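You operate a simulated robot arm through the tools that you are given. There is no shell and no other tool. Be economical: measure what you need, move in short steps, check, and stop when the job is done.

Carry out the task below with a simulated robot arm. There is one attempt and no reset: what you move stays moved.

JOB
Fill the yellow rim cup to 50 ml and the black rim cup to 100 ml.
Fine: one at a time on the sink rack under the small tap, tap off, each back in its spot. Set down upright: what you pick out.

The check looks at the end state, three seconds after you hand in, the way a careful person would. Anything else that was tipped, shoved, dropped, spilled or broken makes it a failure.

ROBOT AND FRAMES
A 7-joint arm with a two-finger parallel gripper, fixed in place. Base frame: the origin is at the foot of the arm, x ahead of it, y to its left, z up; the work surface is at about z = -0.217. Units: m, degrees, N and s.
With the tool pointing down near the work surface it reaches from about 0.16 to 0.58 m from the base axis. Its first joint turns from -66.0 to 66.0 degrees. Payload 2.6 kg.
Tool frame: the origin (TCP) lies between the finger pads and is the grasp point; the fingertips stand 0.03 m ahead of it; z points along the fingers, y is the line along which they close. Largest opening 0.094 m; finger width 0.028, thickness 0.01; the body of the gripper, 0.05 by 0.096 m, starts 0.055 m behind the TCP.
Orientation is that of the tool frame in the base frame, as a unit quaternion [x, y, z, w]. With the fingers straight down and closing along the base's y, the tool's x points along the base's -x, its y along +y and its z along -z.

CONTROLS
- The arm moves only by the tool servo_tool. Its argument "motion" is a list that holds one entry, the list of rows, each a list of 7 numbers: the closure in counts, from 0 (fully open) to 255 (shut), then the shift along the base's x, y, z in mm, then the turn, a rotation vector about the base's x, y, z in rad. In form: [[[claw, dx, dy, dz, rx, ry, rz], ...]]. A call has 1 to 20 rows; each row shifts and turns the commanded pose from where the row before left it. Each row takes 0.2 s and may step no farther than 0.05 m and 8.6 degrees from the row before; otherwise, or with a gripper value out of range, the whole call is refused. A pose out of reach is approached as far as the arm can. The call stops where the force on the tool passes 40 N (or 10 N more than at its start, if that is more) or the arm is blocked; 0.2 s more then pass. The fingers move at their own pace (about 0.072 m/s each) and stop on an object; they squeeze with about 24 N. The grip force told is the motor's: it shows also when the fingers shut on nothing. Time passes only in rows, and 0.2 s behind the last, so rows that do not move let the fingers close. It gives the time, the measured TCP pose, the force on the tool (base axes), the opening and the grip force at its end, in the units of the frame above (readings bear some noise), with the torque about the TCP (base axes, N m) and any sound that the robot's microphone picked up.
- Cameras (640 x 400 px; columns grow to the right, rows downward): "scene" is fixed at [0.014, 0.4328, 0.5883]; the picture's right is [-0.87, -0.48, 0.00], its down [-0.24, 0.44, -0.86] and it looks along [0.42, -0.76, -0.51] (base axes); focal length 312 px, centre (320, 200). "wrist" rides on the gripper at [0.076, 0.014, -0.102] in the tool frame; the picture's right is [-0.18, 0.98, 0.00], its down [-0.75, -0.14, -0.64] and it looks along [-0.63, -0.12, 0.77] (tool axes); focal length 243 px, centre (320, 200). There is no depth. A picture from a camera that has moved, and an enlarged one, comes with that camera's place and axes in the base frame and with its lens. The place of the scene camera against the robot may be out by one fixed shift of up to 0.025 m in any direction.
- grab_frame(camera): a new picture of that camera. It takes no simulated time.
- enlarge(camera, box): a new picture of the part [left, top, right, bottom] of that camera's present view, enlarged. It takes no simulated time.
- finish_job(): hands the job in; it is judged then, once.

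Go step by step. Nothing tells you positions but the pictures and the camera data: compare them with the known pose of the tool, close in by small moves and look again before you grip or let go. The budget is 120 turns and 76 pictures, counting those below and the enlarged ones. Unless the task says otherwise, let go and move clear before handing in.

The tools are called after "Emit:" by a JSON object that holds its "api" and its "payload". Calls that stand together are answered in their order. servo_tool: Moves the arm, as the interface text tells. Its arguments: {"type":"object","properties":{"motion":{"type":"array"}},"required":["motion"]} The other tools are called the same way: grab_frame (camera) takes a picture; enlarge (camera, box) takes an enlarged picture of a part of a camera's view; finish_job () hands the job in.

At the start:

```text
clock: 0.0
position: [0.3204, -0.1985, 0.3465]
ee_rot: [0.0, 1.0, 0.0, 0.0]
wrist_force: [-0.6, -0.8, -0.1]
moment: [0.02, -0.02, 0.01]
gripper_width: 0.094
gripper_force: 0.0
```

scene: 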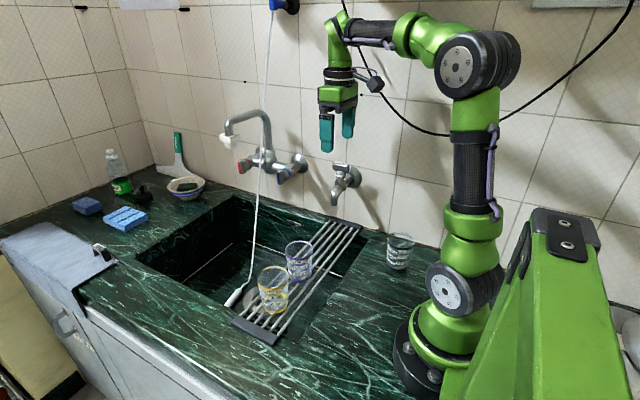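
wrist: 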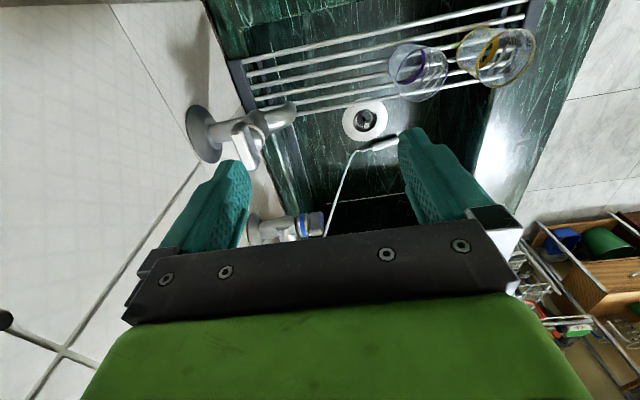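

I see a sink with a rack carrying two cups (yellow rim, purple/blue rim), a third cup with a dark rim on the counter, and a small tap over the rack. I'll take close-ups first.

Emit:
{"api": "enlarge", "payload": {"camera": "scene", "box": [220, 220, 380, 350]}}

Emit:
{"api": "enlarge", "payload": {"camera": "scene", "box": [300, 140, 440, 280]}}

Emit:
{"api": "enlarge", "payload": {"camera": "wrist", "box": [180, 0, 560, 180]}}

```text
3.08 times, centred on (300, 285) of scene
camera zoom: at [0.014, 0.4328, 0.5883], right [-0.87, -0.48, 0.0], down [-0.24, 0.44, -0.86], along [0.42, -0.76, -0.51], focal length 960 px, centre (382, -62)
```

zoom: 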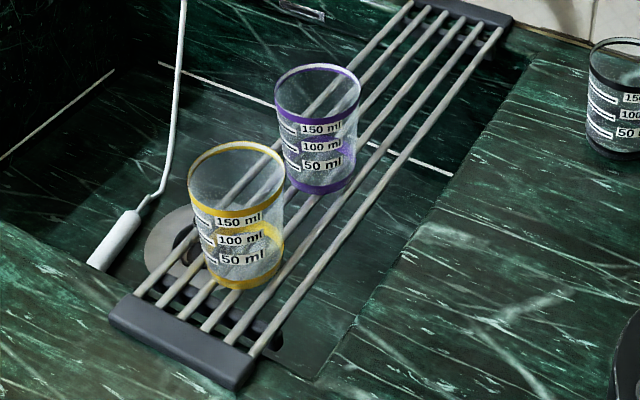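

```text
2.86 times, centred on (370, 210) of scene
camera zoom: at [0.014, 0.4328, 0.5883], right [-0.87, -0.48, 0.0], down [-0.24, 0.44, -0.86], along [0.42, -0.76, -0.51], focal length 892 px, centre (177, 171)
```

zoom: 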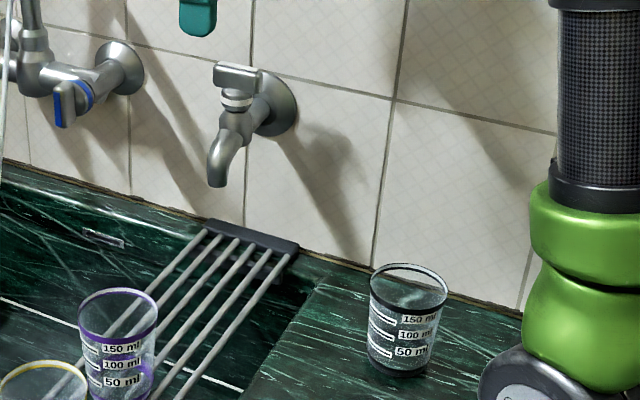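

```text
1.68 times, centred on (370, 90) of wrist
camera zoom: at [0.2448, -0.1841, 0.4501], right [0.18, 0.98, 0.0], down [0.75, -0.14, 0.64], along [0.63, -0.12, -0.77], focal length 409 px, centre (236, 385)
```

zoom: 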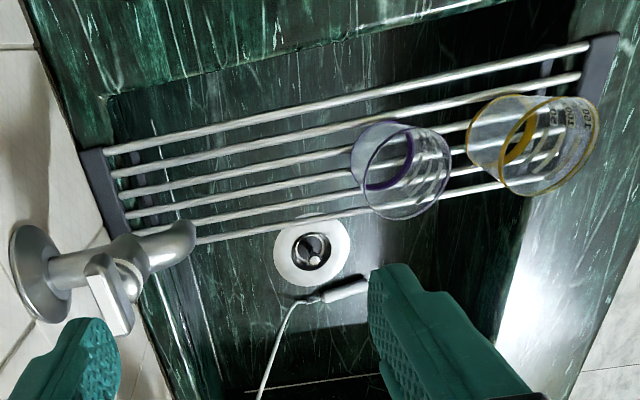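

The geometry fits the counter and rack being near z≈0, with the sink floor at -0.217. I'll look closer at the cups and the tap.

Emit:
{"api": "enlarge", "payload": {"camera": "scene", "box": [376, 224, 424, 276]}}

Emit:
{"api": "enlarge", "payload": {"camera": "scene", "box": [316, 150, 380, 215]}}

Emit:
{"api": "enlarge", "payload": {"camera": "scene", "box": [250, 235, 320, 320]}}

```text
7.69 times, centred on (400, 250) of scene
camera zoom: at [0.014, 0.4328, 0.5883], right [-0.87, -0.48, 0.0], down [-0.24, 0.44, -0.86], along [0.42, -0.76, -0.51], focal length 2401 px, centre (-295, -185)
```

zoom: 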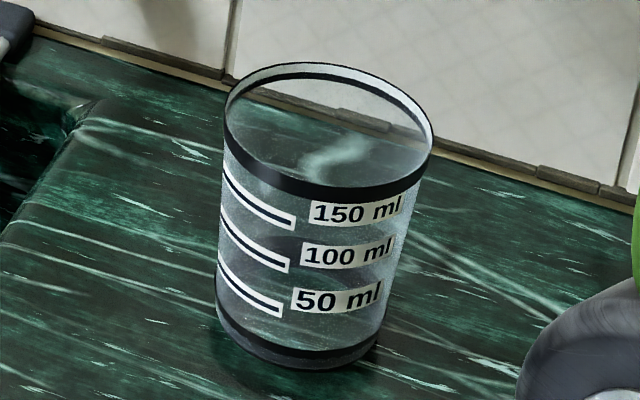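

```text
6.15 times, centred on (348, 182) of scene
camera zoom: at [0.014, 0.4328, 0.5883], right [-0.87, -0.48, 0.0], down [-0.24, 0.44, -0.86], along [0.42, -0.76, -0.51], focal length 1921 px, centre (148, 308)
```

zoom: 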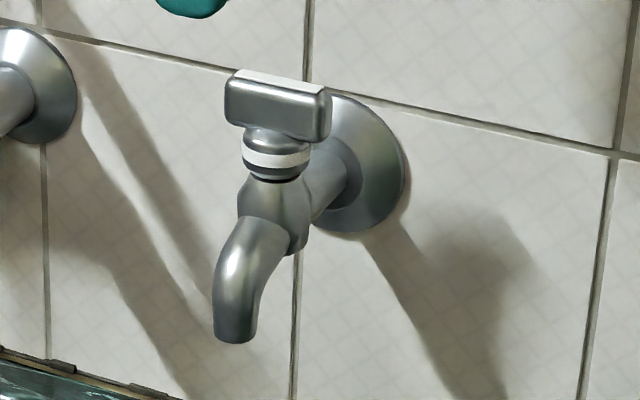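

```text
4.71 times, centred on (285, 278) of scene
camera zoom: at [0.014, 0.4328, 0.5883], right [-0.87, -0.48, 0.0], down [-0.24, 0.44, -0.86], along [0.42, -0.76, -0.51], focal length 1469 px, centre (485, -165)
```

zoom: 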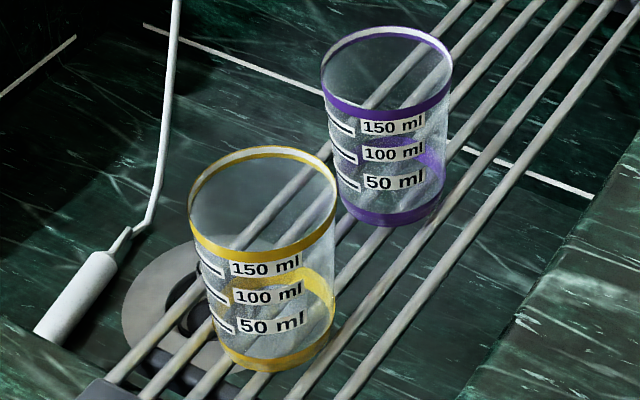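

Handle centre is about (0.341,-0.278,0.233) and the spout tip about (0.341,-0.24,0.136). I'll move to a spot with a better wrist view of the yellow and purple cups.

Emit:
{"api": "servo_tool", "payload": {"motion": [[[0, -16.7, 33, -21, 0, 0, 0], [0, -16.7, 33, -21, 0, 0, 0], [0, -16.7, 33, -21, 0, 0, 0], [0, -16.7, 33, -21, 0, 0, 0], [0, -16.7, 33, -21, 0, 0, 0], [0, -16.7, 33, -21, 0, 0, 0], [0, 0, 0, 0, 0, 0, 0]]]}}

Emit:
{"api": "grab_frame", "payload": {"camera": "wrist"}}

```text
clock: 1.6
position: [0.2159, -0.0016, 0.2216]
ee_rot: [0.001, 1.0, 0.0, 0.0]
wrist_force: [-0.6, 0.0, -0.4]
moment: [-0.02, -0.03, 0.04]
gripper_width: 0.0941
gripper_force: 0.0
```

```text
67 pictures are left
camera wrist: at [0.1416, 0.014, 0.3248], right [0.19, 0.98, 0.0], down [0.75, -0.14, 0.64], along [0.63, -0.12, -0.77], focal length 243 px, centre (320, 200)
```

wrist: 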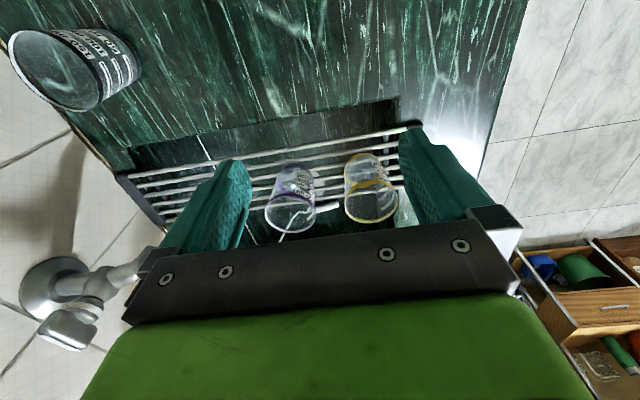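

Emit:
{"api": "enlarge", "payload": {"camera": "wrist", "box": [250, 110, 430, 240]}}

Emit:
{"api": "enlarge", "payload": {"camera": "wrist", "box": [0, 10, 160, 130]}}

```text
3.08 times, centred on (340, 175) of wrist
camera zoom: at [0.1416, 0.014, 0.3248], right [0.19, 0.98, 0.0], down [0.75, -0.14, 0.64], along [0.63, -0.12, -0.77], focal length 746 px, centre (258, 277)
```

zoom: 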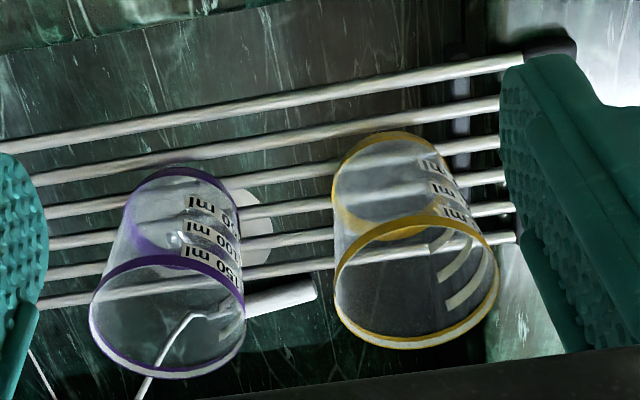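

```text
3.33 times, centred on (80, 70) of wrist
camera zoom: at [0.1416, 0.014, 0.3248], right [0.19, 0.98, 0.0], down [0.75, -0.14, 0.64], along [0.63, -0.12, -0.77], focal length 809 px, centre (1120, 633)
```

zoom: 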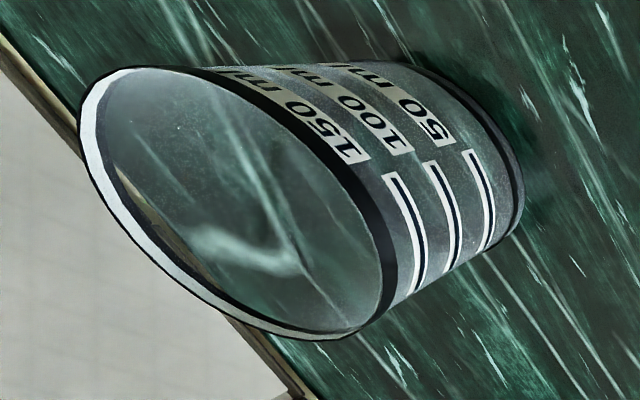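

Yellow cup rim centre ≈ (0.349,0.040,0.091), the rack top ≈ 0.017, purple cup ≈ (0.348,-0.064) and black cup ≈ (0.148,-0.245) on a counter near z=0. Next I yaw and tilt the tool 45°, so the gripper can later set the cup under the spout.

Emit:
{"api": "servo_tool", "payload": {"motion": [[[22, 0, 0, 0, 0, 0, -0.137], [22, 0, 0, 0, 0, 0, -0.137], [22, 0, 0, 0, 0, 0, -0.137], [22, 0, 0, 0, 0, 0, -0.137], [22, 0, 0, 0, 0, 0, -0.137], [22, 0, 0, 0, 0, 0, -0.137], [22, 0, 0, 0, 0, 0, -0.137], [22, 8.5, 26.2, -3, -0.1073, -0.0752, 0], [22, 8.5, 26.2, -3, -0.1073, -0.0752, 0], [22, 8.5, 26.2, -3, -0.1073, -0.0752, 0], [22, 8.5, 26.2, -3, -0.1073, -0.0752, 0], [22, 8.5, 26.2, -3, -0.1073, -0.0752, 0], [22, 8.5, 26.2, -3, -0.1073, -0.0752, 0], [22, 0, 0, 0, 0, 0, 0]]]}}

Emit:
{"api": "grab_frame", "payload": {"camera": "wrist"}}

Emit:
{"api": "grab_frame", "payload": {"camera": "scene"}}

```text
clock: 4.6
position: [0.2709, 0.1593, 0.2023]
ee_rot: [0.427, 0.819, -0.176, 0.341]
wrist_force: [-0.1, 0.6, -0.3]
moment: [0.01, -0.06, -0.03]
gripper_width: 0.0859
gripper_force: 0.1
```

```text
64 pictures are left
camera wrist: at [0.2122, 0.2715, 0.2219], right [0.88, 0.46, 0.13], down [-0.07, -0.14, 0.99], along [0.47, -0.88, -0.09], focal length 243 px, centre (320, 200)
```

wrist: 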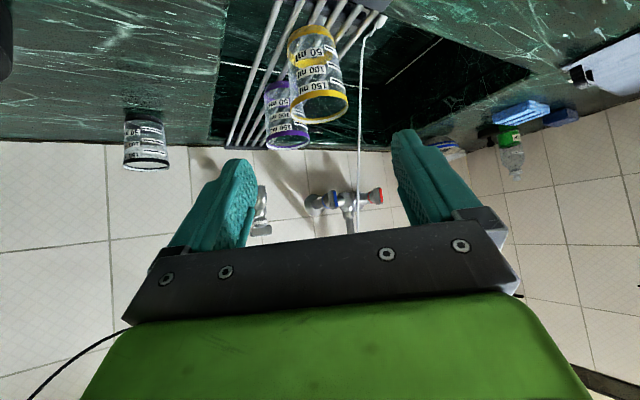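

```text
63 pictures are left
```

scene: 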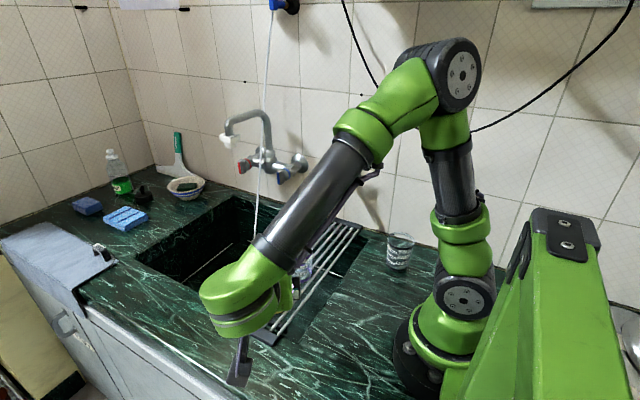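

The tilted pose works, and a fresh look puts the yellow cup at about (0.349,0.042). I'll go in along the tool axis and check part way.

Emit:
{"api": "servo_tool", "payload": {"motion": [[[22, 12, -19, -23, 0, 0, 0], [22, 12, -19, -23, 0, 0, 0], [22, 12, -19, -23, 0, 0, 0], [22, 12, -19, -23, 0, 0, 0], [22, 0, 0, 0, 0, 0, 0]]]}}

Emit:
{"api": "grab_frame", "payload": {"camera": "wrist"}}

```text
clock: 5.8
position: [0.3189, 0.0818, 0.1115]
ee_rot: [0.426, 0.819, -0.177, 0.34]
wrist_force: [0.1, 0.0, 0.6]
moment: [0.0, 0.01, 0.01]
gripper_width: 0.086
gripper_force: 0.1
```

```text
62 pictures are left
camera wrist: at [0.2595, 0.1953, 0.1306], right [0.88, 0.46, 0.13], down [-0.07, -0.14, 0.99], along [0.47, -0.88, -0.09], focal length 243 px, centre (320, 200)
```

wrist: 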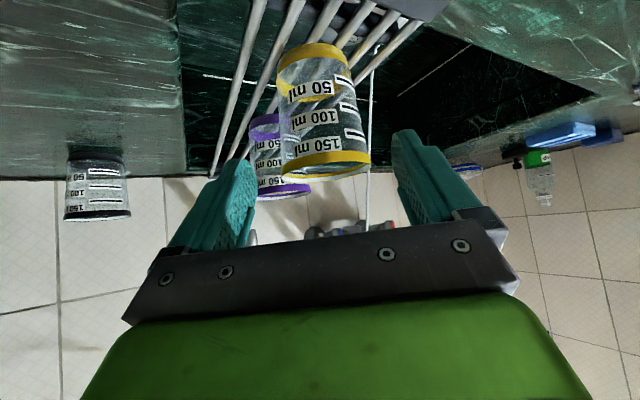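

The cup sits centred between the fingers. I go in the rest of the way and close.

Emit:
{"api": "servo_tool", "payload": {"motion": [[[22, 10.3, -13, -17, 0, 0, 0], [22, 10.3, -13, -17, 0, 0, 0], [22, 10.3, -13, -17, 0, 0, 0], [22, 0, 0, 0, 0, 0, 0]]]}}

Emit:
{"api": "grab_frame", "payload": {"camera": "wrist"}}

Emit:
{"api": "enlarge", "payload": {"camera": "scene", "box": [210, 215, 370, 345]}}

```text
clock: 6.8
position: [0.3513, 0.0413, 0.0593]
ee_rot: [0.427, 0.819, -0.178, 0.34]
wrist_force: [0.0, -0.2, 0.0]
moment: [0.01, -0.04, -0.02]
gripper_width: 0.0859
gripper_force: 0.0
```

```text
61 pictures are left
camera wrist: at [0.2903, 0.1536, 0.0785], right [0.88, 0.46, 0.13], down [-0.07, -0.14, 0.99], along [0.47, -0.88, -0.09], focal length 243 px, centre (320, 200)
```

wrist: 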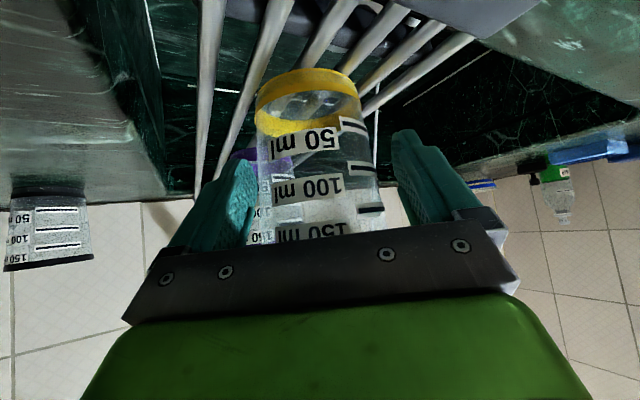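

```text
3.08 times, centred on (290, 280) of scene
camera zoom: at [0.014, 0.4328, 0.5883], right [-0.87, -0.48, 0.0], down [-0.24, 0.44, -0.86], along [0.42, -0.76, -0.51], focal length 960 px, centre (412, -46)
```

zoom: 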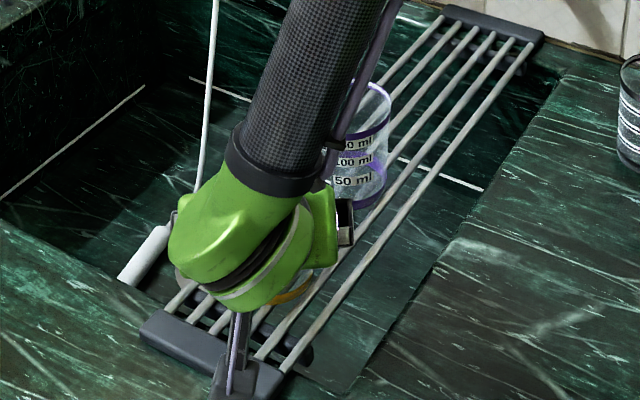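

Position is good. I'll close gently on the cup.

Emit:
{"api": "servo_tool", "payload": {"motion": [[[45, 0, 0, 0, 0, 0, 0], [60, 0, 0, 0, 0, 0, 0], [70, 0, 0, 0, 0, 0, 0], [80, 0, 0, 0, 0, 0, 0], [100, 0, 0, 0, 0, 0, 0], [140, 0, 0, 0, 0, 0, 0], [140, 0, 0, 0, 0, 0, 0]]]}}

Emit:
{"api": "grab_frame", "payload": {"camera": "wrist"}}

```text
clock: 8.4
position: [0.3504, 0.0422, 0.0597]
ee_rot: [0.427, 0.819, -0.177, 0.34]
wrist_force: [-1.6, -0.4, 0.8]
moment: [0.02, -0.01, -0.01]
gripper_width: 0.0659
gripper_force: 24.1
```

```text
59 pictures are left
camera wrist: at [0.2901, 0.1537, 0.0788], right [0.88, 0.46, 0.13], down [-0.07, -0.14, 0.99], along [0.47, -0.88, -0.09], focal length 243 px, centre (320, 200)
```

wrist: 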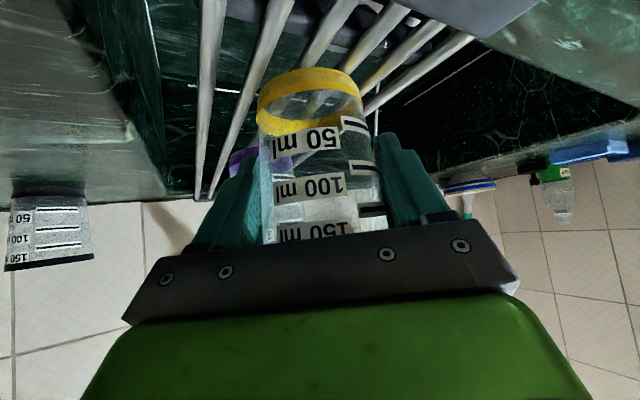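

Gripped (0.066 m wide), home TCP pose recorded as (0.3507,0.042,0.0597). I lift straight up, then carry it over the purple cup to the base side of the tap.

Emit:
{"api": "servo_tool", "payload": {"motion": [[[140, 0, 0, 5, 0, 0, 0], [140, 0, 0, 15, 0, 0, 0], [140, 0, 0, 25, 0, 0, 0], [140, 0, 0, 25, 0, 0, 0], [140, 0, 0, 25, 0, 0, 0], [140, 0, 0, 20, 0, 0, 0], [140, 0, 0, 10, 0, 0, 0], [140, -11.1, -33.4, 0, 0, 0, 0], [140, -11.1, -33.4, 0, 0, 0, 0], [140, -11.1, -33.4, 0, 0, 0, 0], [140, -11.1, -33.4, 0, 0, 0, 0], [140, -11.1, -33.4, 0, 0, 0, 0], [140, -11.1, -33.4, 0, 0, 0, 0], [140, 0, 0, 0, 0, 0, 0]]]}}

Emit:
{"api": "grab_frame", "payload": {"camera": "wrist"}}

Emit:
{"api": "grab_frame", "payload": {"camera": "scene"}}

```text
clock: 11.4
position: [0.2838, -0.1607, 0.183]
ee_rot: [0.426, 0.819, -0.176, 0.341]
wrist_force: [-0.9, 0.5, -1.0]
moment: [-0.02, -0.02, -0.04]
gripper_width: 0.0652
gripper_force: 24.0
```

```text
58 pictures are left
camera wrist: at [0.2249, -0.0483, 0.2028], right [0.88, 0.46, 0.13], down [-0.07, -0.14, 0.99], along [0.47, -0.88, -0.1], focal length 243 px, centre (320, 200)
```

wrist: 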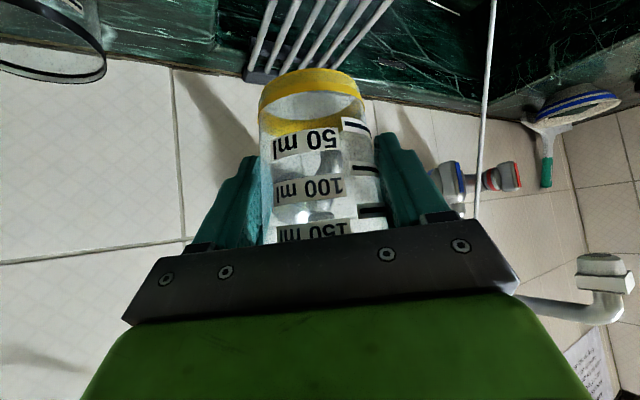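

```text
57 pictures are left
```

scene: 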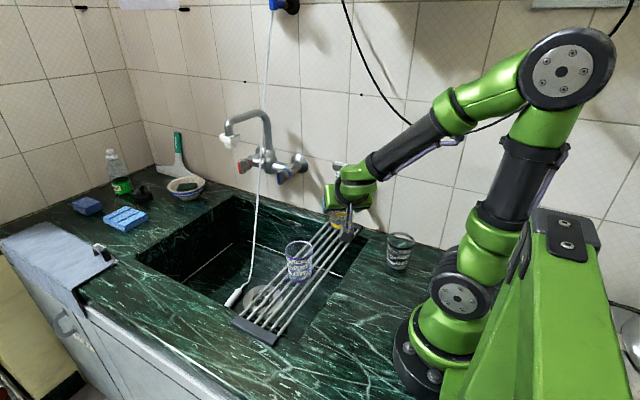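

Cup held upright. I lower it to just above rack height on the base side of the tap, then look.

Emit:
{"api": "servo_tool", "payload": {"motion": [[[140, 0, 0, -25, 0, 0, 0], [140, 0, 0, -25, 0, 0, 0], [140, 0, 0, -25, 0, 0, 0], [140, 0, 0, -20, 0, 0, 0], [140, 0, 0, -11, 0, 0, 0], [140, 11, -16, 0, 0, 0, 0], [140, 11, -16, 0, 0, 0, 0], [140, 0, 0, 0, 0, 0, 0]]]}}

Emit:
{"api": "grab_frame", "payload": {"camera": "wrist"}}

Emit:
{"api": "enlarge", "payload": {"camera": "scene", "box": [280, 140, 420, 280]}}

```text
clock: 13.2
position: [0.3247, -0.1949, 0.0846]
ee_rot: [0.427, 0.819, -0.177, 0.34]
wrist_force: [0.3, -0.6, 0.0]
moment: [-0.04, -0.02, -0.03]
gripper_width: 0.0653
gripper_force: 24.1
out of reach, approached as far as the arm can: row 1, 2, 3
```

```text
56 pictures are left
camera wrist: at [0.2642, -0.0829, 0.1037], right [0.88, 0.46, 0.13], down [-0.07, -0.14, 0.99], along [0.47, -0.88, -0.09], focal length 243 px, centre (320, 200)
```

wrist: 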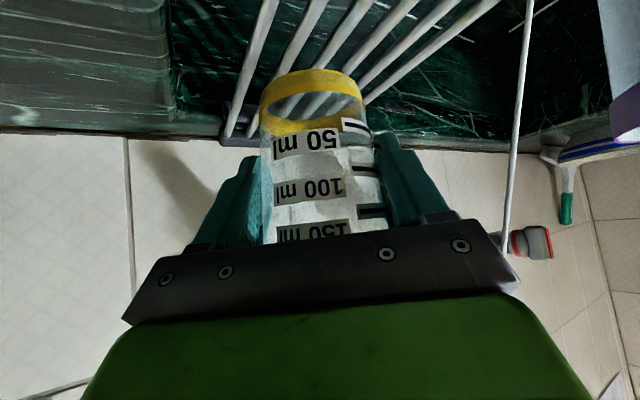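

```text
2.86 times, centred on (350, 210) of scene
camera zoom: at [0.014, 0.4328, 0.5883], right [-0.87, -0.48, 0.0], down [-0.24, 0.44, -0.86], along [0.42, -0.76, -0.51], focal length 892 px, centre (234, 171)
```

zoom: 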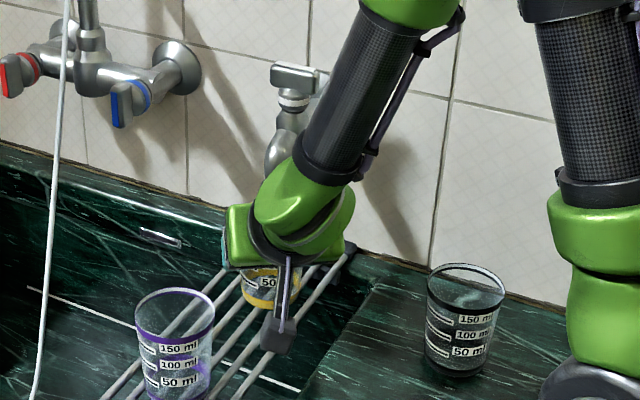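

The low corner was briefly out of reach, but the arm is now at (0.325,-0.195,0.085) with the cup clear. I carry on in small steps under the spout.

Emit:
{"api": "servo_tool", "payload": {"motion": [[[140, 0, 0, 0, 0, 0, 0], [140, 2, -8, 0, 0, 0, 0], [140, 2, -8, 0, 0, 0, 0], [140, 0, 0, 0, 0, 0, 0]]]}}

Emit:
{"api": "enlarge", "payload": {"camera": "scene", "box": [300, 160, 400, 250]}}

```text
clock: 14.2
position: [0.329, -0.2104, 0.0862]
ee_rot: [0.426, 0.819, -0.177, 0.34]
wrist_force: [0.5, 0.5, 0.2]
moment: [-0.01, -0.02, 0.0]
gripper_width: 0.0654
gripper_force: 23.8
```

```text
4.44 times, centred on (350, 205) of scene
camera zoom: at [0.014, 0.4328, 0.5883], right [-0.87, -0.48, 0.0], down [-0.24, 0.44, -0.86], along [0.42, -0.76, -0.51], focal length 1387 px, centre (187, 178)
```

zoom: 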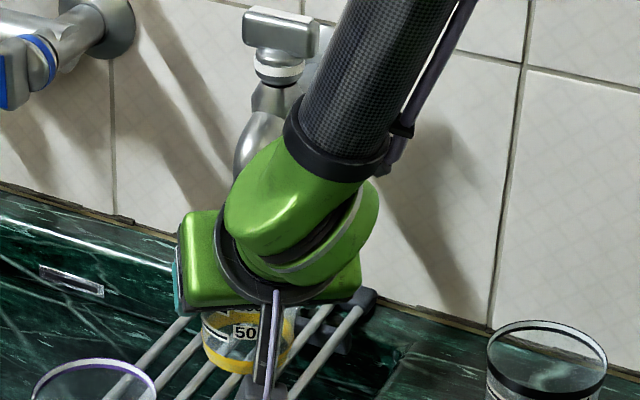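

Now I go down about 16 mm, then the last bit forward under the spout.

Emit:
{"api": "servo_tool", "payload": {"motion": [[[140, 0, 0, -8, 0, 0, 0], [140, 0, 0, -8, 0, 0, 0], [140, 0, 0, 0, 0, 0, 0], [140, 4, -9, 0, 0, 0, 0], [140, 4, -9, 0, 0, 0, 0], [140, 4, -8, 0, 0, 0, 0], [140, 0, 0, 0, 0, 0, 0]]]}}

Emit:
{"api": "grab_frame", "payload": {"camera": "wrist"}}

Emit:
{"api": "enlarge", "payload": {"camera": "scene", "box": [300, 160, 400, 250]}}

```text
clock: 15.8
position: [0.3412, -0.237, 0.0671]
ee_rot: [0.426, 0.82, -0.177, 0.34]
wrist_force: [-0.7, -0.7, -0.1]
moment: [-0.03, -0.02, 0.02]
gripper_width: 0.065
gripper_force: 24.0
```

```text
53 pictures are left
camera wrist: at [0.2811, -0.1246, 0.0874], right [0.88, 0.46, 0.13], down [-0.07, -0.14, 0.99], along [0.47, -0.88, -0.09], focal length 243 px, centre (320, 200)
```

wrist: 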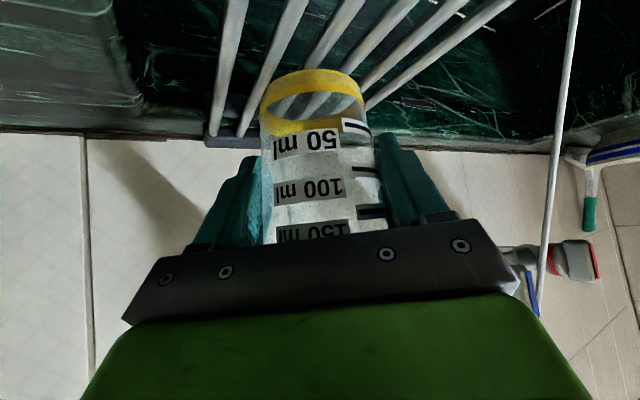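

```text
4.44 times, centred on (350, 205) of scene
camera zoom: at [0.014, 0.4328, 0.5883], right [-0.87, -0.48, 0.0], down [-0.24, 0.44, -0.86], along [0.42, -0.76, -0.51], focal length 1387 px, centre (187, 178)
```

zoom: 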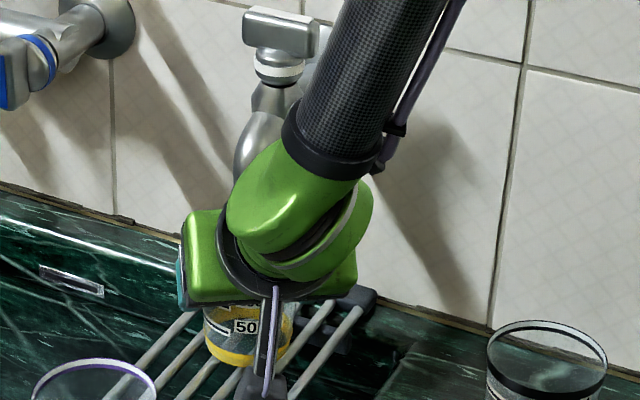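

Position matches the spout. I lower the last 7 mm onto the rack.

Emit:
{"api": "servo_tool", "payload": {"motion": [[[140, 0, 0, -3, 0, 0, 0], [140, 0, 0, -2, 0, 0, 0], [140, 0, 0, -2, 0, 0, 0], [140, 0, 0, 0, 0, 0, 0]]]}}

```text
clock: 16.8
position: [0.3414, -0.2366, 0.0615]
ee_rot: [0.426, 0.82, -0.176, 0.34]
wrist_force: [-1.7, -0.2, -0.5]
moment: [-0.02, 0.01, 0.01]
gripper_width: 0.0649
gripper_force: 24.2
```

Emit:
{"api": "servo_tool", "payload": {"motion": [[[140, 0, 0, -1, 0, 0, 0], [140, 0, 0, -1, 0, 0, 0], [140, 0, 0, 0, 0, 0, 0]]]}}

Emit:
{"api": "enlarge", "payload": {"camera": "scene", "box": [325, 210, 385, 260]}}

```text
clock: 17.6
position: [0.342, -0.2366, 0.0595]
ee_rot: [0.426, 0.819, -0.177, 0.341]
wrist_force: [-0.9, 1.0, 4.5]
moment: [-0.04, 0.18, -0.03]
gripper_width: 0.065
gripper_force: 23.8
```

```text
8.00 times, centred on (355, 235) of scene
camera zoom: at [0.014, 0.4328, 0.5883], right [-0.87, -0.48, 0.0], down [-0.24, 0.44, -0.86], along [0.42, -0.76, -0.51], focal length 2497 px, centre (40, -80)
```

zoom: 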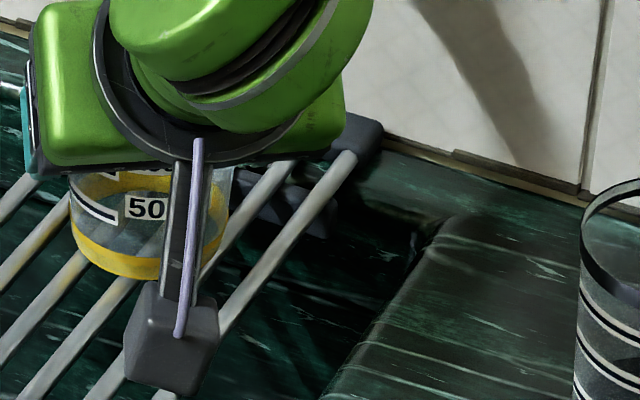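

Contact felt at the expected height. I release slowly and back out along the tool axis.

Emit:
{"api": "servo_tool", "payload": {"motion": [[[70, 0, 0, 0, 0, 0, 0], [50, 0, 0, 0, 0, 0, 0], [20, 0, 0, 0, 0, 0, 0], [20, 0, 0, 0, 0, 0, 0], [20, -4, 6, 7, 0, 0, 0], [20, -8, 11.6, 14, 0, 0, 0], [20, -12, 17, 21, 0, 0, 0], [20, -12, 17, 21, 0, 0, 0], [20, -12, 17, 21, 0, 0, 0], [20, 0, 0, 0, 0, 0, 0]]]}}

Emit:
{"api": "grab_frame", "payload": {"camera": "wrist"}}

```text
clock: 19.8
position: [0.2935, -0.1671, 0.1476]
ee_rot: [0.426, 0.82, -0.177, 0.339]
wrist_force: [-0.8, 0.3, -0.3]
moment: [0.0, 0.0, 0.01]
gripper_width: 0.0867
gripper_force: 0.0
```

```text
50 pictures are left
camera wrist: at [0.234, -0.0553, 0.166], right [0.88, 0.46, 0.13], down [-0.07, -0.15, 0.99], along [0.47, -0.88, -0.1], focal length 243 px, centre (320, 200)
```

wrist: 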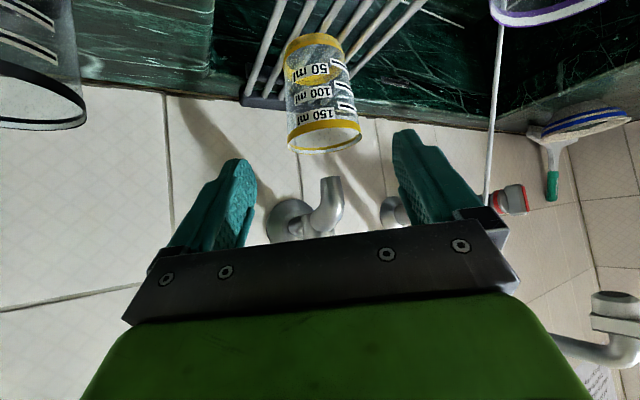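

Yellow cup stands upright under the spout. I rise and return to a straight-down tool with the fingers closing across the tap handle bar.

Emit:
{"api": "servo_tool", "payload": {"motion": [[[0, 0, 10, 45, 0, 0, 0], [0, 0, 10, 45, 0, 0, 0], [0, 0, 0, 45, 0, 0, 0], [0, 0, 0, 45, 0, 0, 0], [0, 0, 0, 0, 0.1073, 0.0752, 0], [0, 0, 0, 0, 0.1073, 0.0752, 0], [0, 0, 0, 0, 0.1073, 0.0752, 0], [0, 0, 0, 0, 0.1073, 0.0752, 0], [0, 0, 0, 0, 0.1073, 0.0752, 0], [0, 0, 0, 0, 0.1073, 0.0752, 0], [0, 0, 0, 0, 0, 0, 0.137], [0, 0, 0, 0, 0, 0, 0.137], [0, 0, 0, 0, 0, 0, 0.137], [0, 0, 0, 0, 0, 0, 0.137], [0, 0, 0, 0, 0, 0, 0.137], [0, 0, 0, 0, 0, 0, 0.137], [0, 0, 0, 0, 0, 0, 0.137], [0, 0, 0, 0, 0, 0, 0]]]}}

Emit:
{"api": "grab_frame", "payload": {"camera": "wrist"}}

Emit:
{"api": "enlarge", "payload": {"camera": "scene", "box": [300, 140, 400, 260]}}

```text
clock: 23.6
position: [0.2933, -0.1485, 0.3242]
ee_rot: [-0.001, 1.0, -0.001, 0.0]
wrist_force: [0.3, 0.1, -0.3]
moment: [0.01, 0.03, 0.03]
gripper_width: 0.0942
gripper_force: 0.0
```

```text
49 pictures are left
camera wrist: at [0.2178, -0.134, 0.4278], right [0.18, 0.98, 0.0], down [0.75, -0.14, 0.64], along [0.63, -0.12, -0.77], focal length 243 px, centre (320, 200)
```

wrist: 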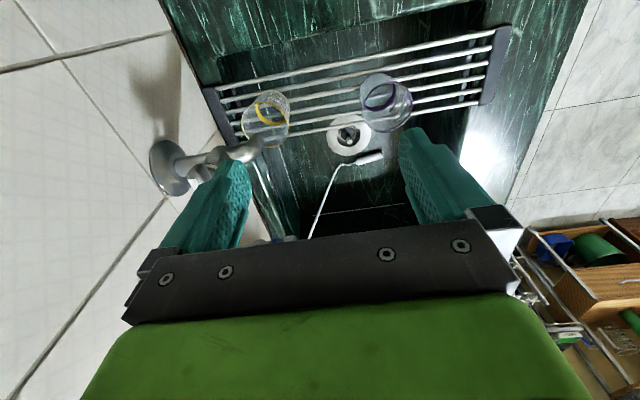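

```text
3.33 times, centred on (350, 200) of scene
camera zoom: at [0.014, 0.4328, 0.5883], right [-0.87, -0.48, 0.0], down [-0.24, 0.44, -0.86], along [0.42, -0.76, -0.51], focal length 1040 px, centre (220, 200)
```

zoom: 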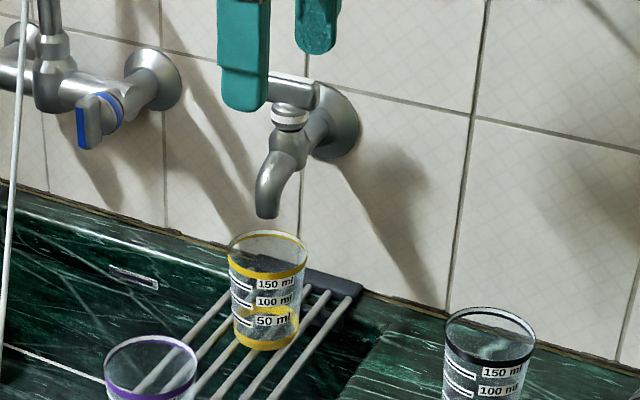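

Spout and cup line up well. I move to above the tap handle.

Emit:
{"api": "servo_tool", "payload": {"motion": [[[0, 12, -32, -3, 0, 0, 0], [0, 12, -32, -3, 0, 0, 0], [0, 12, -32, -3, 0, 0, 0], [0, 12, -32, -3, 0, 0, 0], [0, 0, 0, 0, 0, 0, 0]]]}}

Emit:
{"api": "grab_frame", "payload": {"camera": "wrist"}}

Emit:
{"api": "enlarge", "payload": {"camera": "scene", "box": [300, 110, 400, 230]}}

```text
clock: 24.8
position: [0.3431, -0.2761, 0.3101]
ee_rot: [0.0, 1.0, 0.0, 0.0]
wrist_force: [0.5, 0.7, 0.2]
moment: [-0.02, 0.0, 0.04]
gripper_width: 0.0938
gripper_force: 0.0
```

```text
47 pictures are left
camera wrist: at [0.2681, -0.2611, 0.4135], right [0.18, 0.98, 0.0], down [0.75, -0.14, 0.64], along [0.63, -0.12, -0.77], focal length 243 px, centre (320, 200)
```

wrist: 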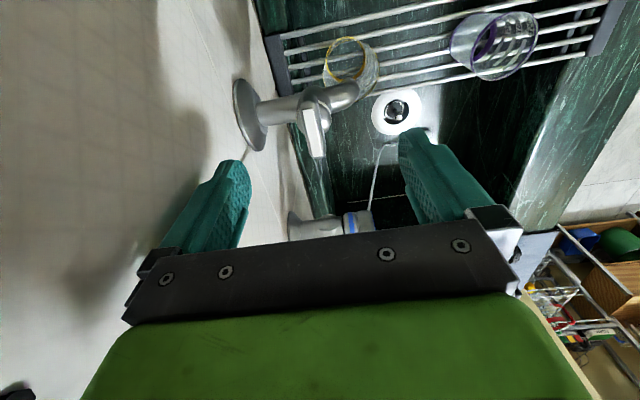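

```text
3.33 times, centred on (350, 170) of scene
camera zoom: at [0.0141, 0.4328, 0.5883], right [-0.87, -0.48, 0.0], down [-0.24, 0.44, -0.86], along [0.42, -0.76, -0.51], focal length 1040 px, centre (220, 300)
```

zoom: 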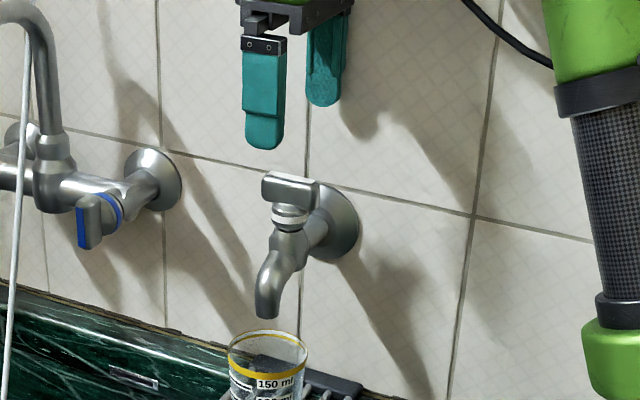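

Handle bar: x 0.326–0.367, y ≈ -0.280, top ≈ 0.24. I lower around it with partly closed fingers.

Emit:
{"api": "servo_tool", "payload": {"motion": [[[60, 0.6, -1.5, -20, 0, 0, 0], [100, 0.6, -1.5, -20, 0, 0, 0], [140, 0.5, -1, -17, 0, 0, 0], [165, 0, 0, 0, 0, 0, 0], [165, 0, 0, 0, 0, 0, 0]]]}}

Emit:
{"api": "grab_frame", "payload": {"camera": "wrist"}}

Emit:
{"api": "enlarge", "payload": {"camera": "scene", "box": [310, 120, 380, 200]}}

```text
clock: 26.0
position: [0.3421, -0.2782, 0.2517]
ee_rot: [0.0, 1.0, 0.0, 0.0]
wrist_force: [0.8, 0.8, -0.5]
moment: [-0.02, 0.01, 0.0]
gripper_width: 0.0333
gripper_force: 0.1
```

```text
45 pictures are left
camera wrist: at [0.2676, -0.2632, 0.3555], right [0.18, 0.98, 0.0], down [0.75, -0.14, 0.64], along [0.63, -0.12, -0.77], focal length 243 px, centre (320, 200)
```

wrist: 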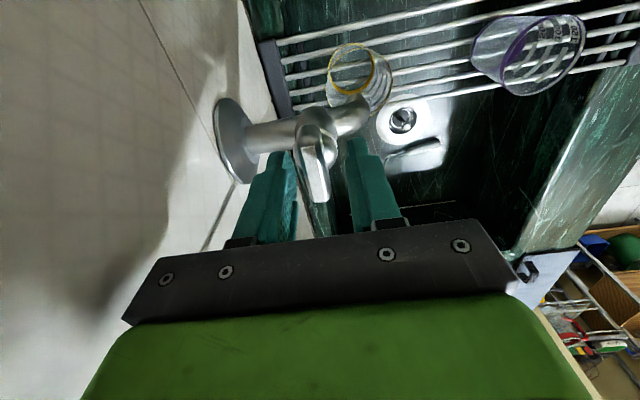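

```text
5.00 times, centred on (345, 160) of scene
camera zoom: at [0.014, 0.4328, 0.5883], right [-0.87, -0.48, 0.0], down [-0.24, 0.44, -0.86], along [0.42, -0.76, -0.51], focal length 1561 px, centre (195, 400)
```

zoom: 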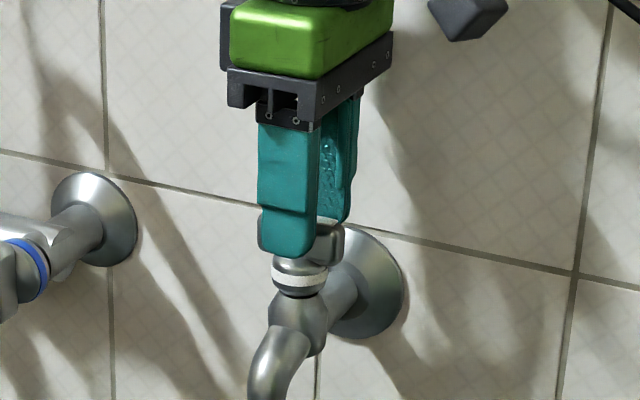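

The bar is between the fingers, slightly toward the wall. I shift 3 mm in x and -2 mm in y, then grip it.

Emit:
{"api": "servo_tool", "payload": {"motion": [[[165, 3, -2, 0, 0, 0, 0], [185, 0, 0, 0, 0, 0, 0], [200, 0, 0, 0, 0, 0, 0], [215, 0, 0, 0, 0, 0, 0], [230, 0, 0, 0, 0, 0, 0], [230, 0, 0, 0, 0, 0, 0]]]}}

Emit:
{"api": "grab_frame", "payload": {"camera": "wrist"}}

```text
clock: 27.4
position: [0.3458, -0.2808, 0.2533]
ee_rot: [0.001, 1.0, -0.002, -0.001]
wrist_force: [0.1, -12.8, -0.7]
moment: [-0.27, -0.2, 0.07]
gripper_width: 0.017
gripper_force: 6.7
```

```text
43 pictures are left
camera wrist: at [0.2704, -0.2659, 0.3564], right [0.19, 0.98, 0.0], down [0.75, -0.14, 0.64], along [0.63, -0.12, -0.77], focal length 243 px, centre (320, 200)
```

wrist: 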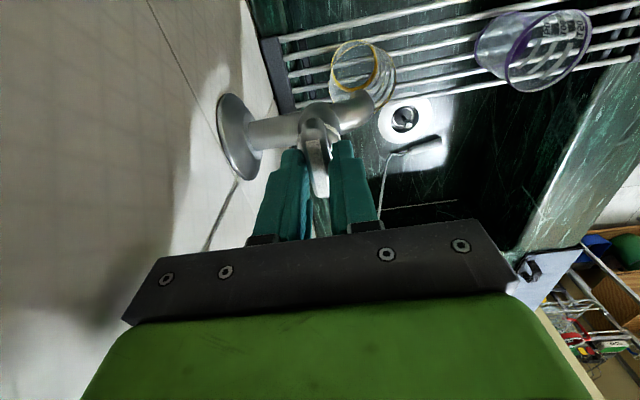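

The bar pushes toward -y (12.8 N), so I nudge the tool that way and tighten.

Emit:
{"api": "servo_tool", "payload": {"motion": [[[235, 0, -1.5, 0, 0, 0, 0], [245, 0, 0, 0, 0, 0, 0], [245, 0, 0, 0, 0, 0, 0]]]}}

```text
clock: 28.2
position: [0.3449, -0.2822, 0.2535]
ee_rot: [0.001, 1.0, -0.001, -0.001]
wrist_force: [-0.6, -11.7, -7.2]
moment: [-0.3, 0.29, 0.02]
gripper_width: 0.0147
gripper_force: 45.0
```

Emit:
{"api": "servo_tool", "payload": {"motion": [[[245, 0, -1.5, 0, 0, 0, 0], [245, 0, 0, 0, 0, 0, 0]]]}}

```text
clock: 28.8
position: [0.3465, -0.2819, 0.254]
ee_rot: [0.001, 1.0, 0.004, -0.001]
wrist_force: [-15.8, 16.3, -5.4]
moment: [0.13, 0.07, 0.06]
gripper_width: 0.0148
gripper_force: 44.5
```

Emit:
{"api": "servo_tool", "payload": {"motion": [[[245, -1, 0.7, 0, 0, 0, 0], [245, 0, 0, 0, 0, 0, 0]]]}}

Emit:
{"api": "enlarge", "payload": {"camera": "scene", "box": [310, 140, 380, 265]}}

```text
clock: 29.4
position: [0.3464, -0.2826, 0.2534]
ee_rot: [-0.001, 1.0, 0.003, -0.001]
wrist_force: [0.0, 17.8, -12.6]
moment: [0.24, 1.29, 0.05]
gripper_width: 0.0149
gripper_force: 45.5
```

```text
3.20 times, centred on (345, 202) of scene
camera zoom: at [0.0141, 0.4328, 0.5883], right [-0.87, -0.48, 0.0], down [-0.24, 0.44, -0.86], along [0.42, -0.76, -0.51], focal length 999 px, centre (240, 192)
```

zoom: 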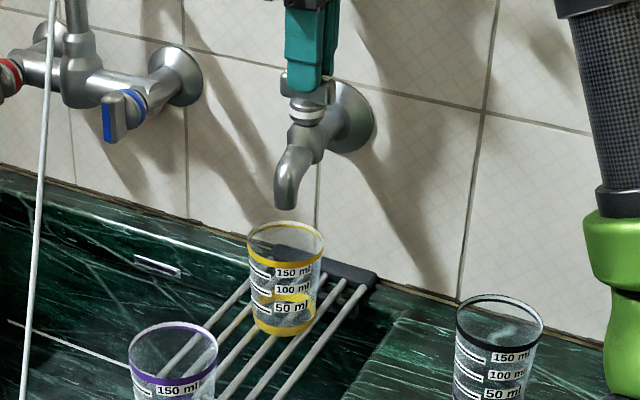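

The grip is rigid and winds up force, so I loosen to a slack fork around the bar, recentre, and begin a small turn counter-clockwise.

Emit:
{"api": "servo_tool", "payload": {"motion": [[[207, 0, 1, 0, 0, 0, 0], [207, 0, 0, 0, 0, 0, 0], [207, 0, 0, 0, 0, 0, 0.13], [207, 0, 0, 0, 0, 0, 0.13], [207, 0, 0, 0, 0, 0, 0]]]}}

Emit:
{"api": "enlarge", "payload": {"camera": "scene", "box": [310, 140, 380, 265]}}

```text
clock: 30.6
position: [0.3444, -0.2849, 0.2546]
ee_rot: [-0.13, 0.991, -0.001, 0.0]
wrist_force: [-0.7, 0.6, 0.1]
moment: [0.01, -0.01, -0.01]
gripper_width: 0.0178
gripper_force: 0.2
```

```text
3.20 times, centred on (345, 202) of scene
camera zoom: at [0.014, 0.4328, 0.5883], right [-0.87, -0.48, 0.0], down [-0.24, 0.44, -0.86], along [0.42, -0.76, -0.51], focal length 999 px, centre (240, 192)
```

zoom: 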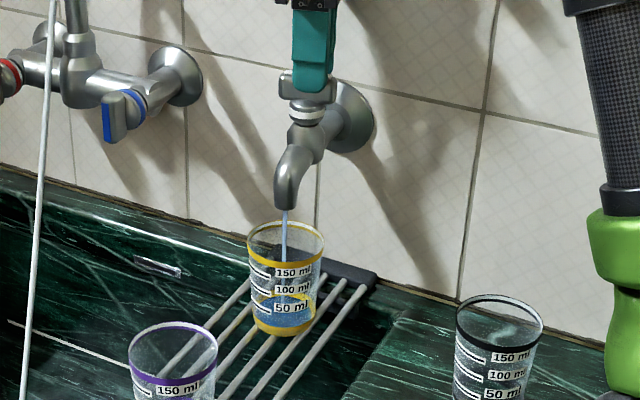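

Water is running already at a small angle. I check the level closely.

Emit:
{"api": "enlarge", "payload": {"camera": "scene", "box": [332, 205, 372, 250]}}

```text
8.89 times, centred on (352, 228) of scene
camera zoom: at [0.014, 0.4328, 0.5883], right [-0.87, -0.48, 0.0], down [-0.24, 0.44, -0.86], along [0.42, -0.76, -0.51], focal length 2774 px, centre (36, -44)
```

zoom: 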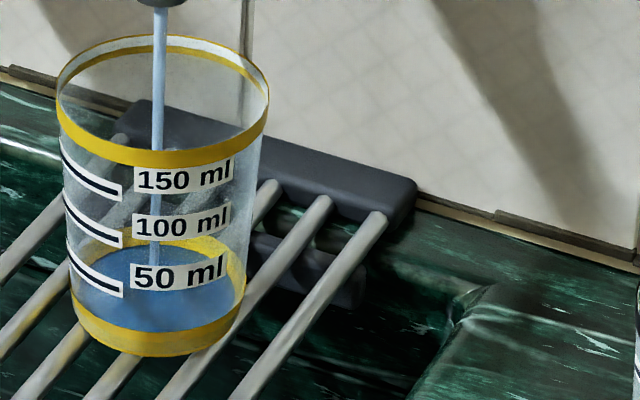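

Level looks well under 50 ml so far. I let it run one short step and compare.

Emit:
{"api": "servo_tool", "payload": {"motion": [[[207, 0, 0, 0, 0, 0, 0]]]}}

Emit:
{"api": "enlarge", "payload": {"camera": "scene", "box": [332, 205, 372, 250]}}

```text
clock: 31.0
position: [0.3449, -0.2835, 0.2537]
ee_rot: [-0.129, 0.992, 0.0, 0.0]
wrist_force: [0.1, -0.4, 0.5]
moment: [0.03, -0.02, 0.0]
gripper_width: 0.0178
gripper_force: 0.1
```

```text
8.89 times, centred on (352, 228) of scene
camera zoom: at [0.014, 0.4328, 0.5883], right [-0.87, -0.48, 0.0], down [-0.24, 0.44, -0.86], along [0.42, -0.76, -0.51], focal length 2774 px, centre (36, -44)
```

zoom: 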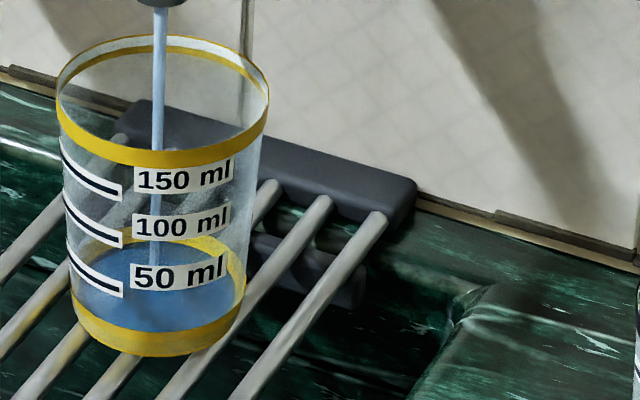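

Flow is slow. I let it run about 1.2 s more.

Emit:
{"api": "servo_tool", "payload": {"motion": [[[207, 0, 0, 0, 0, 0, 0], [207, 0, 0, 0, 0, 0, 0], [207, 0, 0, 0, 0, 0, 0], [207, 0, 0, 0, 0, 0, 0], [207, 0, 0, 0, 0, 0, 0]]]}}

Emit:
{"api": "enlarge", "payload": {"camera": "scene", "box": [332, 205, 372, 250]}}

```text
clock: 32.2
position: [0.3438, -0.2835, 0.253]
ee_rot: [-0.13, 0.992, 0.0, 0.0]
wrist_force: [-0.4, 0.0, -1.0]
moment: [-0.01, 0.02, 0.0]
gripper_width: 0.0177
gripper_force: 0.1
```

```text
8.89 times, centred on (352, 228) of scene
camera zoom: at [0.014, 0.4328, 0.5883], right [-0.87, -0.48, 0.0], down [-0.24, 0.44, -0.86], along [0.42, -0.76, -0.51], focal length 2774 px, centre (36, -44)
```

zoom: 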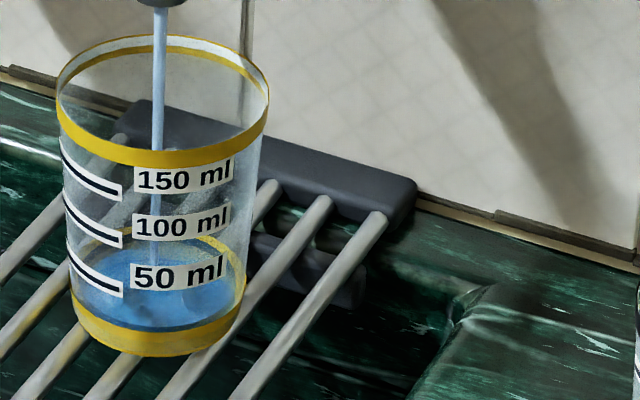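

The water's front edge is now just above the base band, roughly 23–25 ml. I continue in timed steps.

Emit:
{"api": "servo_tool", "payload": {"motion": [[[207, 0, 0, 0, 0, 0, 0], [207, 0, 0, 0, 0, 0, 0], [207, 0, 0, 0, 0, 0, 0], [207, 0, 0, 0, 0, 0, 0], [207, 0, 0, 0, 0, 0, 0]]]}}

Emit:
{"api": "enlarge", "payload": {"camera": "scene", "box": [332, 205, 372, 250]}}

```text
clock: 33.4
position: [0.3459, -0.2829, 0.2545]
ee_rot: [-0.13, 0.992, 0.0, 0.0]
wrist_force: [0.2, -0.1, -0.7]
moment: [0.01, 0.0, 0.03]
gripper_width: 0.0177
gripper_force: 0.1
```

```text
8.89 times, centred on (352, 228) of scene
camera zoom: at [0.014, 0.4328, 0.5883], right [-0.87, -0.48, 0.0], down [-0.24, 0.44, -0.86], along [0.42, -0.76, -0.51], focal length 2774 px, centre (36, -44)
```

zoom: 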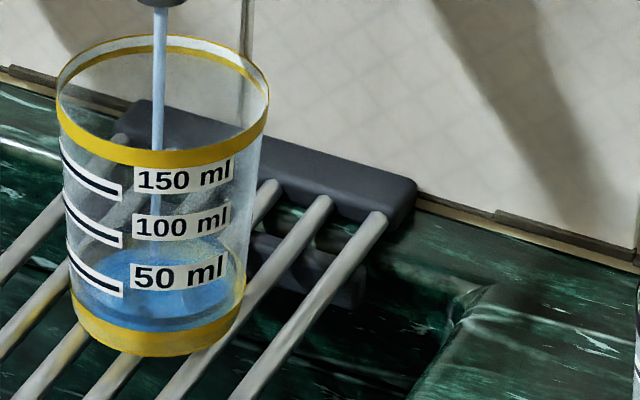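

Emit:
{"api": "servo_tool", "payload": {"motion": [[[207, 0, 0, 0, 0, 0, 0], [207, 0, 0, 0, 0, 0, 0]]]}}

Emit:
{"api": "enlarge", "payload": {"camera": "scene", "box": [336, 222, 364, 247]}}

```text
clock: 34.0
position: [0.3449, -0.2837, 0.2547]
ee_rot: [-0.13, 0.992, 0.0, 0.0]
wrist_force: [0.1, 0.2, 0.2]
moment: [0.01, 0.02, 0.03]
gripper_width: 0.0176
gripper_force: 0.1
```

```text
16.00 times, centred on (350, 234) of scene
camera zoom: at [0.014, 0.4328, 0.5883], right [-0.87, -0.48, 0.0], down [-0.24, 0.44, -0.86], along [0.42, -0.76, -0.51], focal length 4994 px, centre (-160, -352)
```

zoom: 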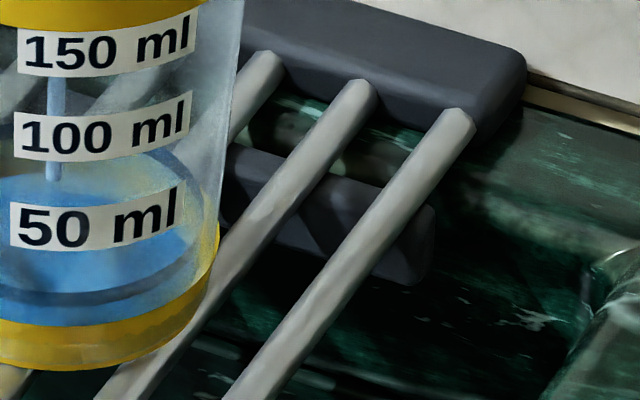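

Emit:
{"api": "enlarge", "payload": {"camera": "scene", "box": [316, 224, 352, 246]}}

```text
16.00 times, centred on (334, 235) of scene
camera zoom: at [0.014, 0.4328, 0.5883], right [-0.87, -0.48, 0.0], down [-0.24, 0.44, -0.86], along [0.42, -0.76, -0.51], focal length 4994 px, centre (96, -360)
```

zoom: 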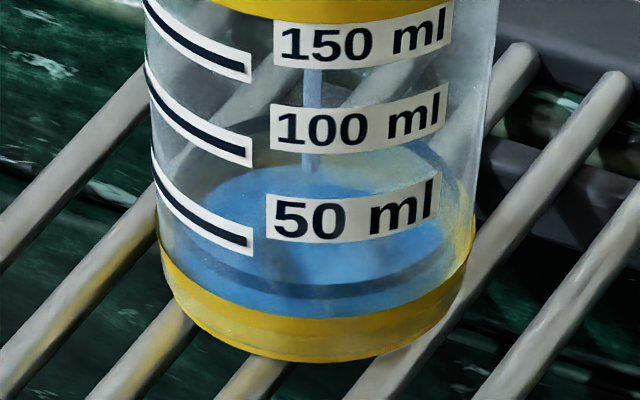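

At about 30 ml, rising roughly 9 ml/s. One more 1.2 s step, then look.

Emit:
{"api": "servo_tool", "payload": {"motion": [[[207, 0, 0, 0, 0, 0, 0], [207, 0, 0, 0, 0, 0, 0], [207, 0, 0, 0, 0, 0, 0], [207, 0, 0, 0, 0, 0, 0], [207, 0, 0, 0, 0, 0, 0]]]}}

Emit:
{"api": "enlarge", "payload": {"camera": "scene", "box": [316, 224, 352, 246]}}

```text
clock: 35.2
position: [0.3446, -0.2832, 0.254]
ee_rot: [-0.13, 0.992, 0.0, 0.0]
wrist_force: [0.3, -0.4, 0.8]
moment: [0.0, 0.0, 0.01]
gripper_width: 0.0175
gripper_force: 0.0
```

```text
16.00 times, centred on (334, 235) of scene
camera zoom: at [0.014, 0.4328, 0.5883], right [-0.87, -0.48, 0.0], down [-0.24, 0.44, -0.86], along [0.42, -0.76, -0.51], focal length 4994 px, centre (96, -360)
```

zoom: 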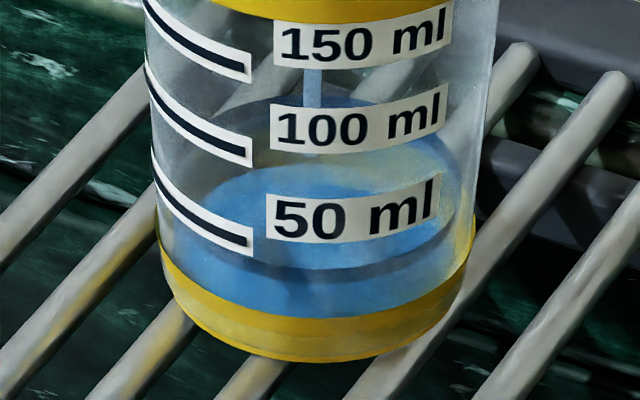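

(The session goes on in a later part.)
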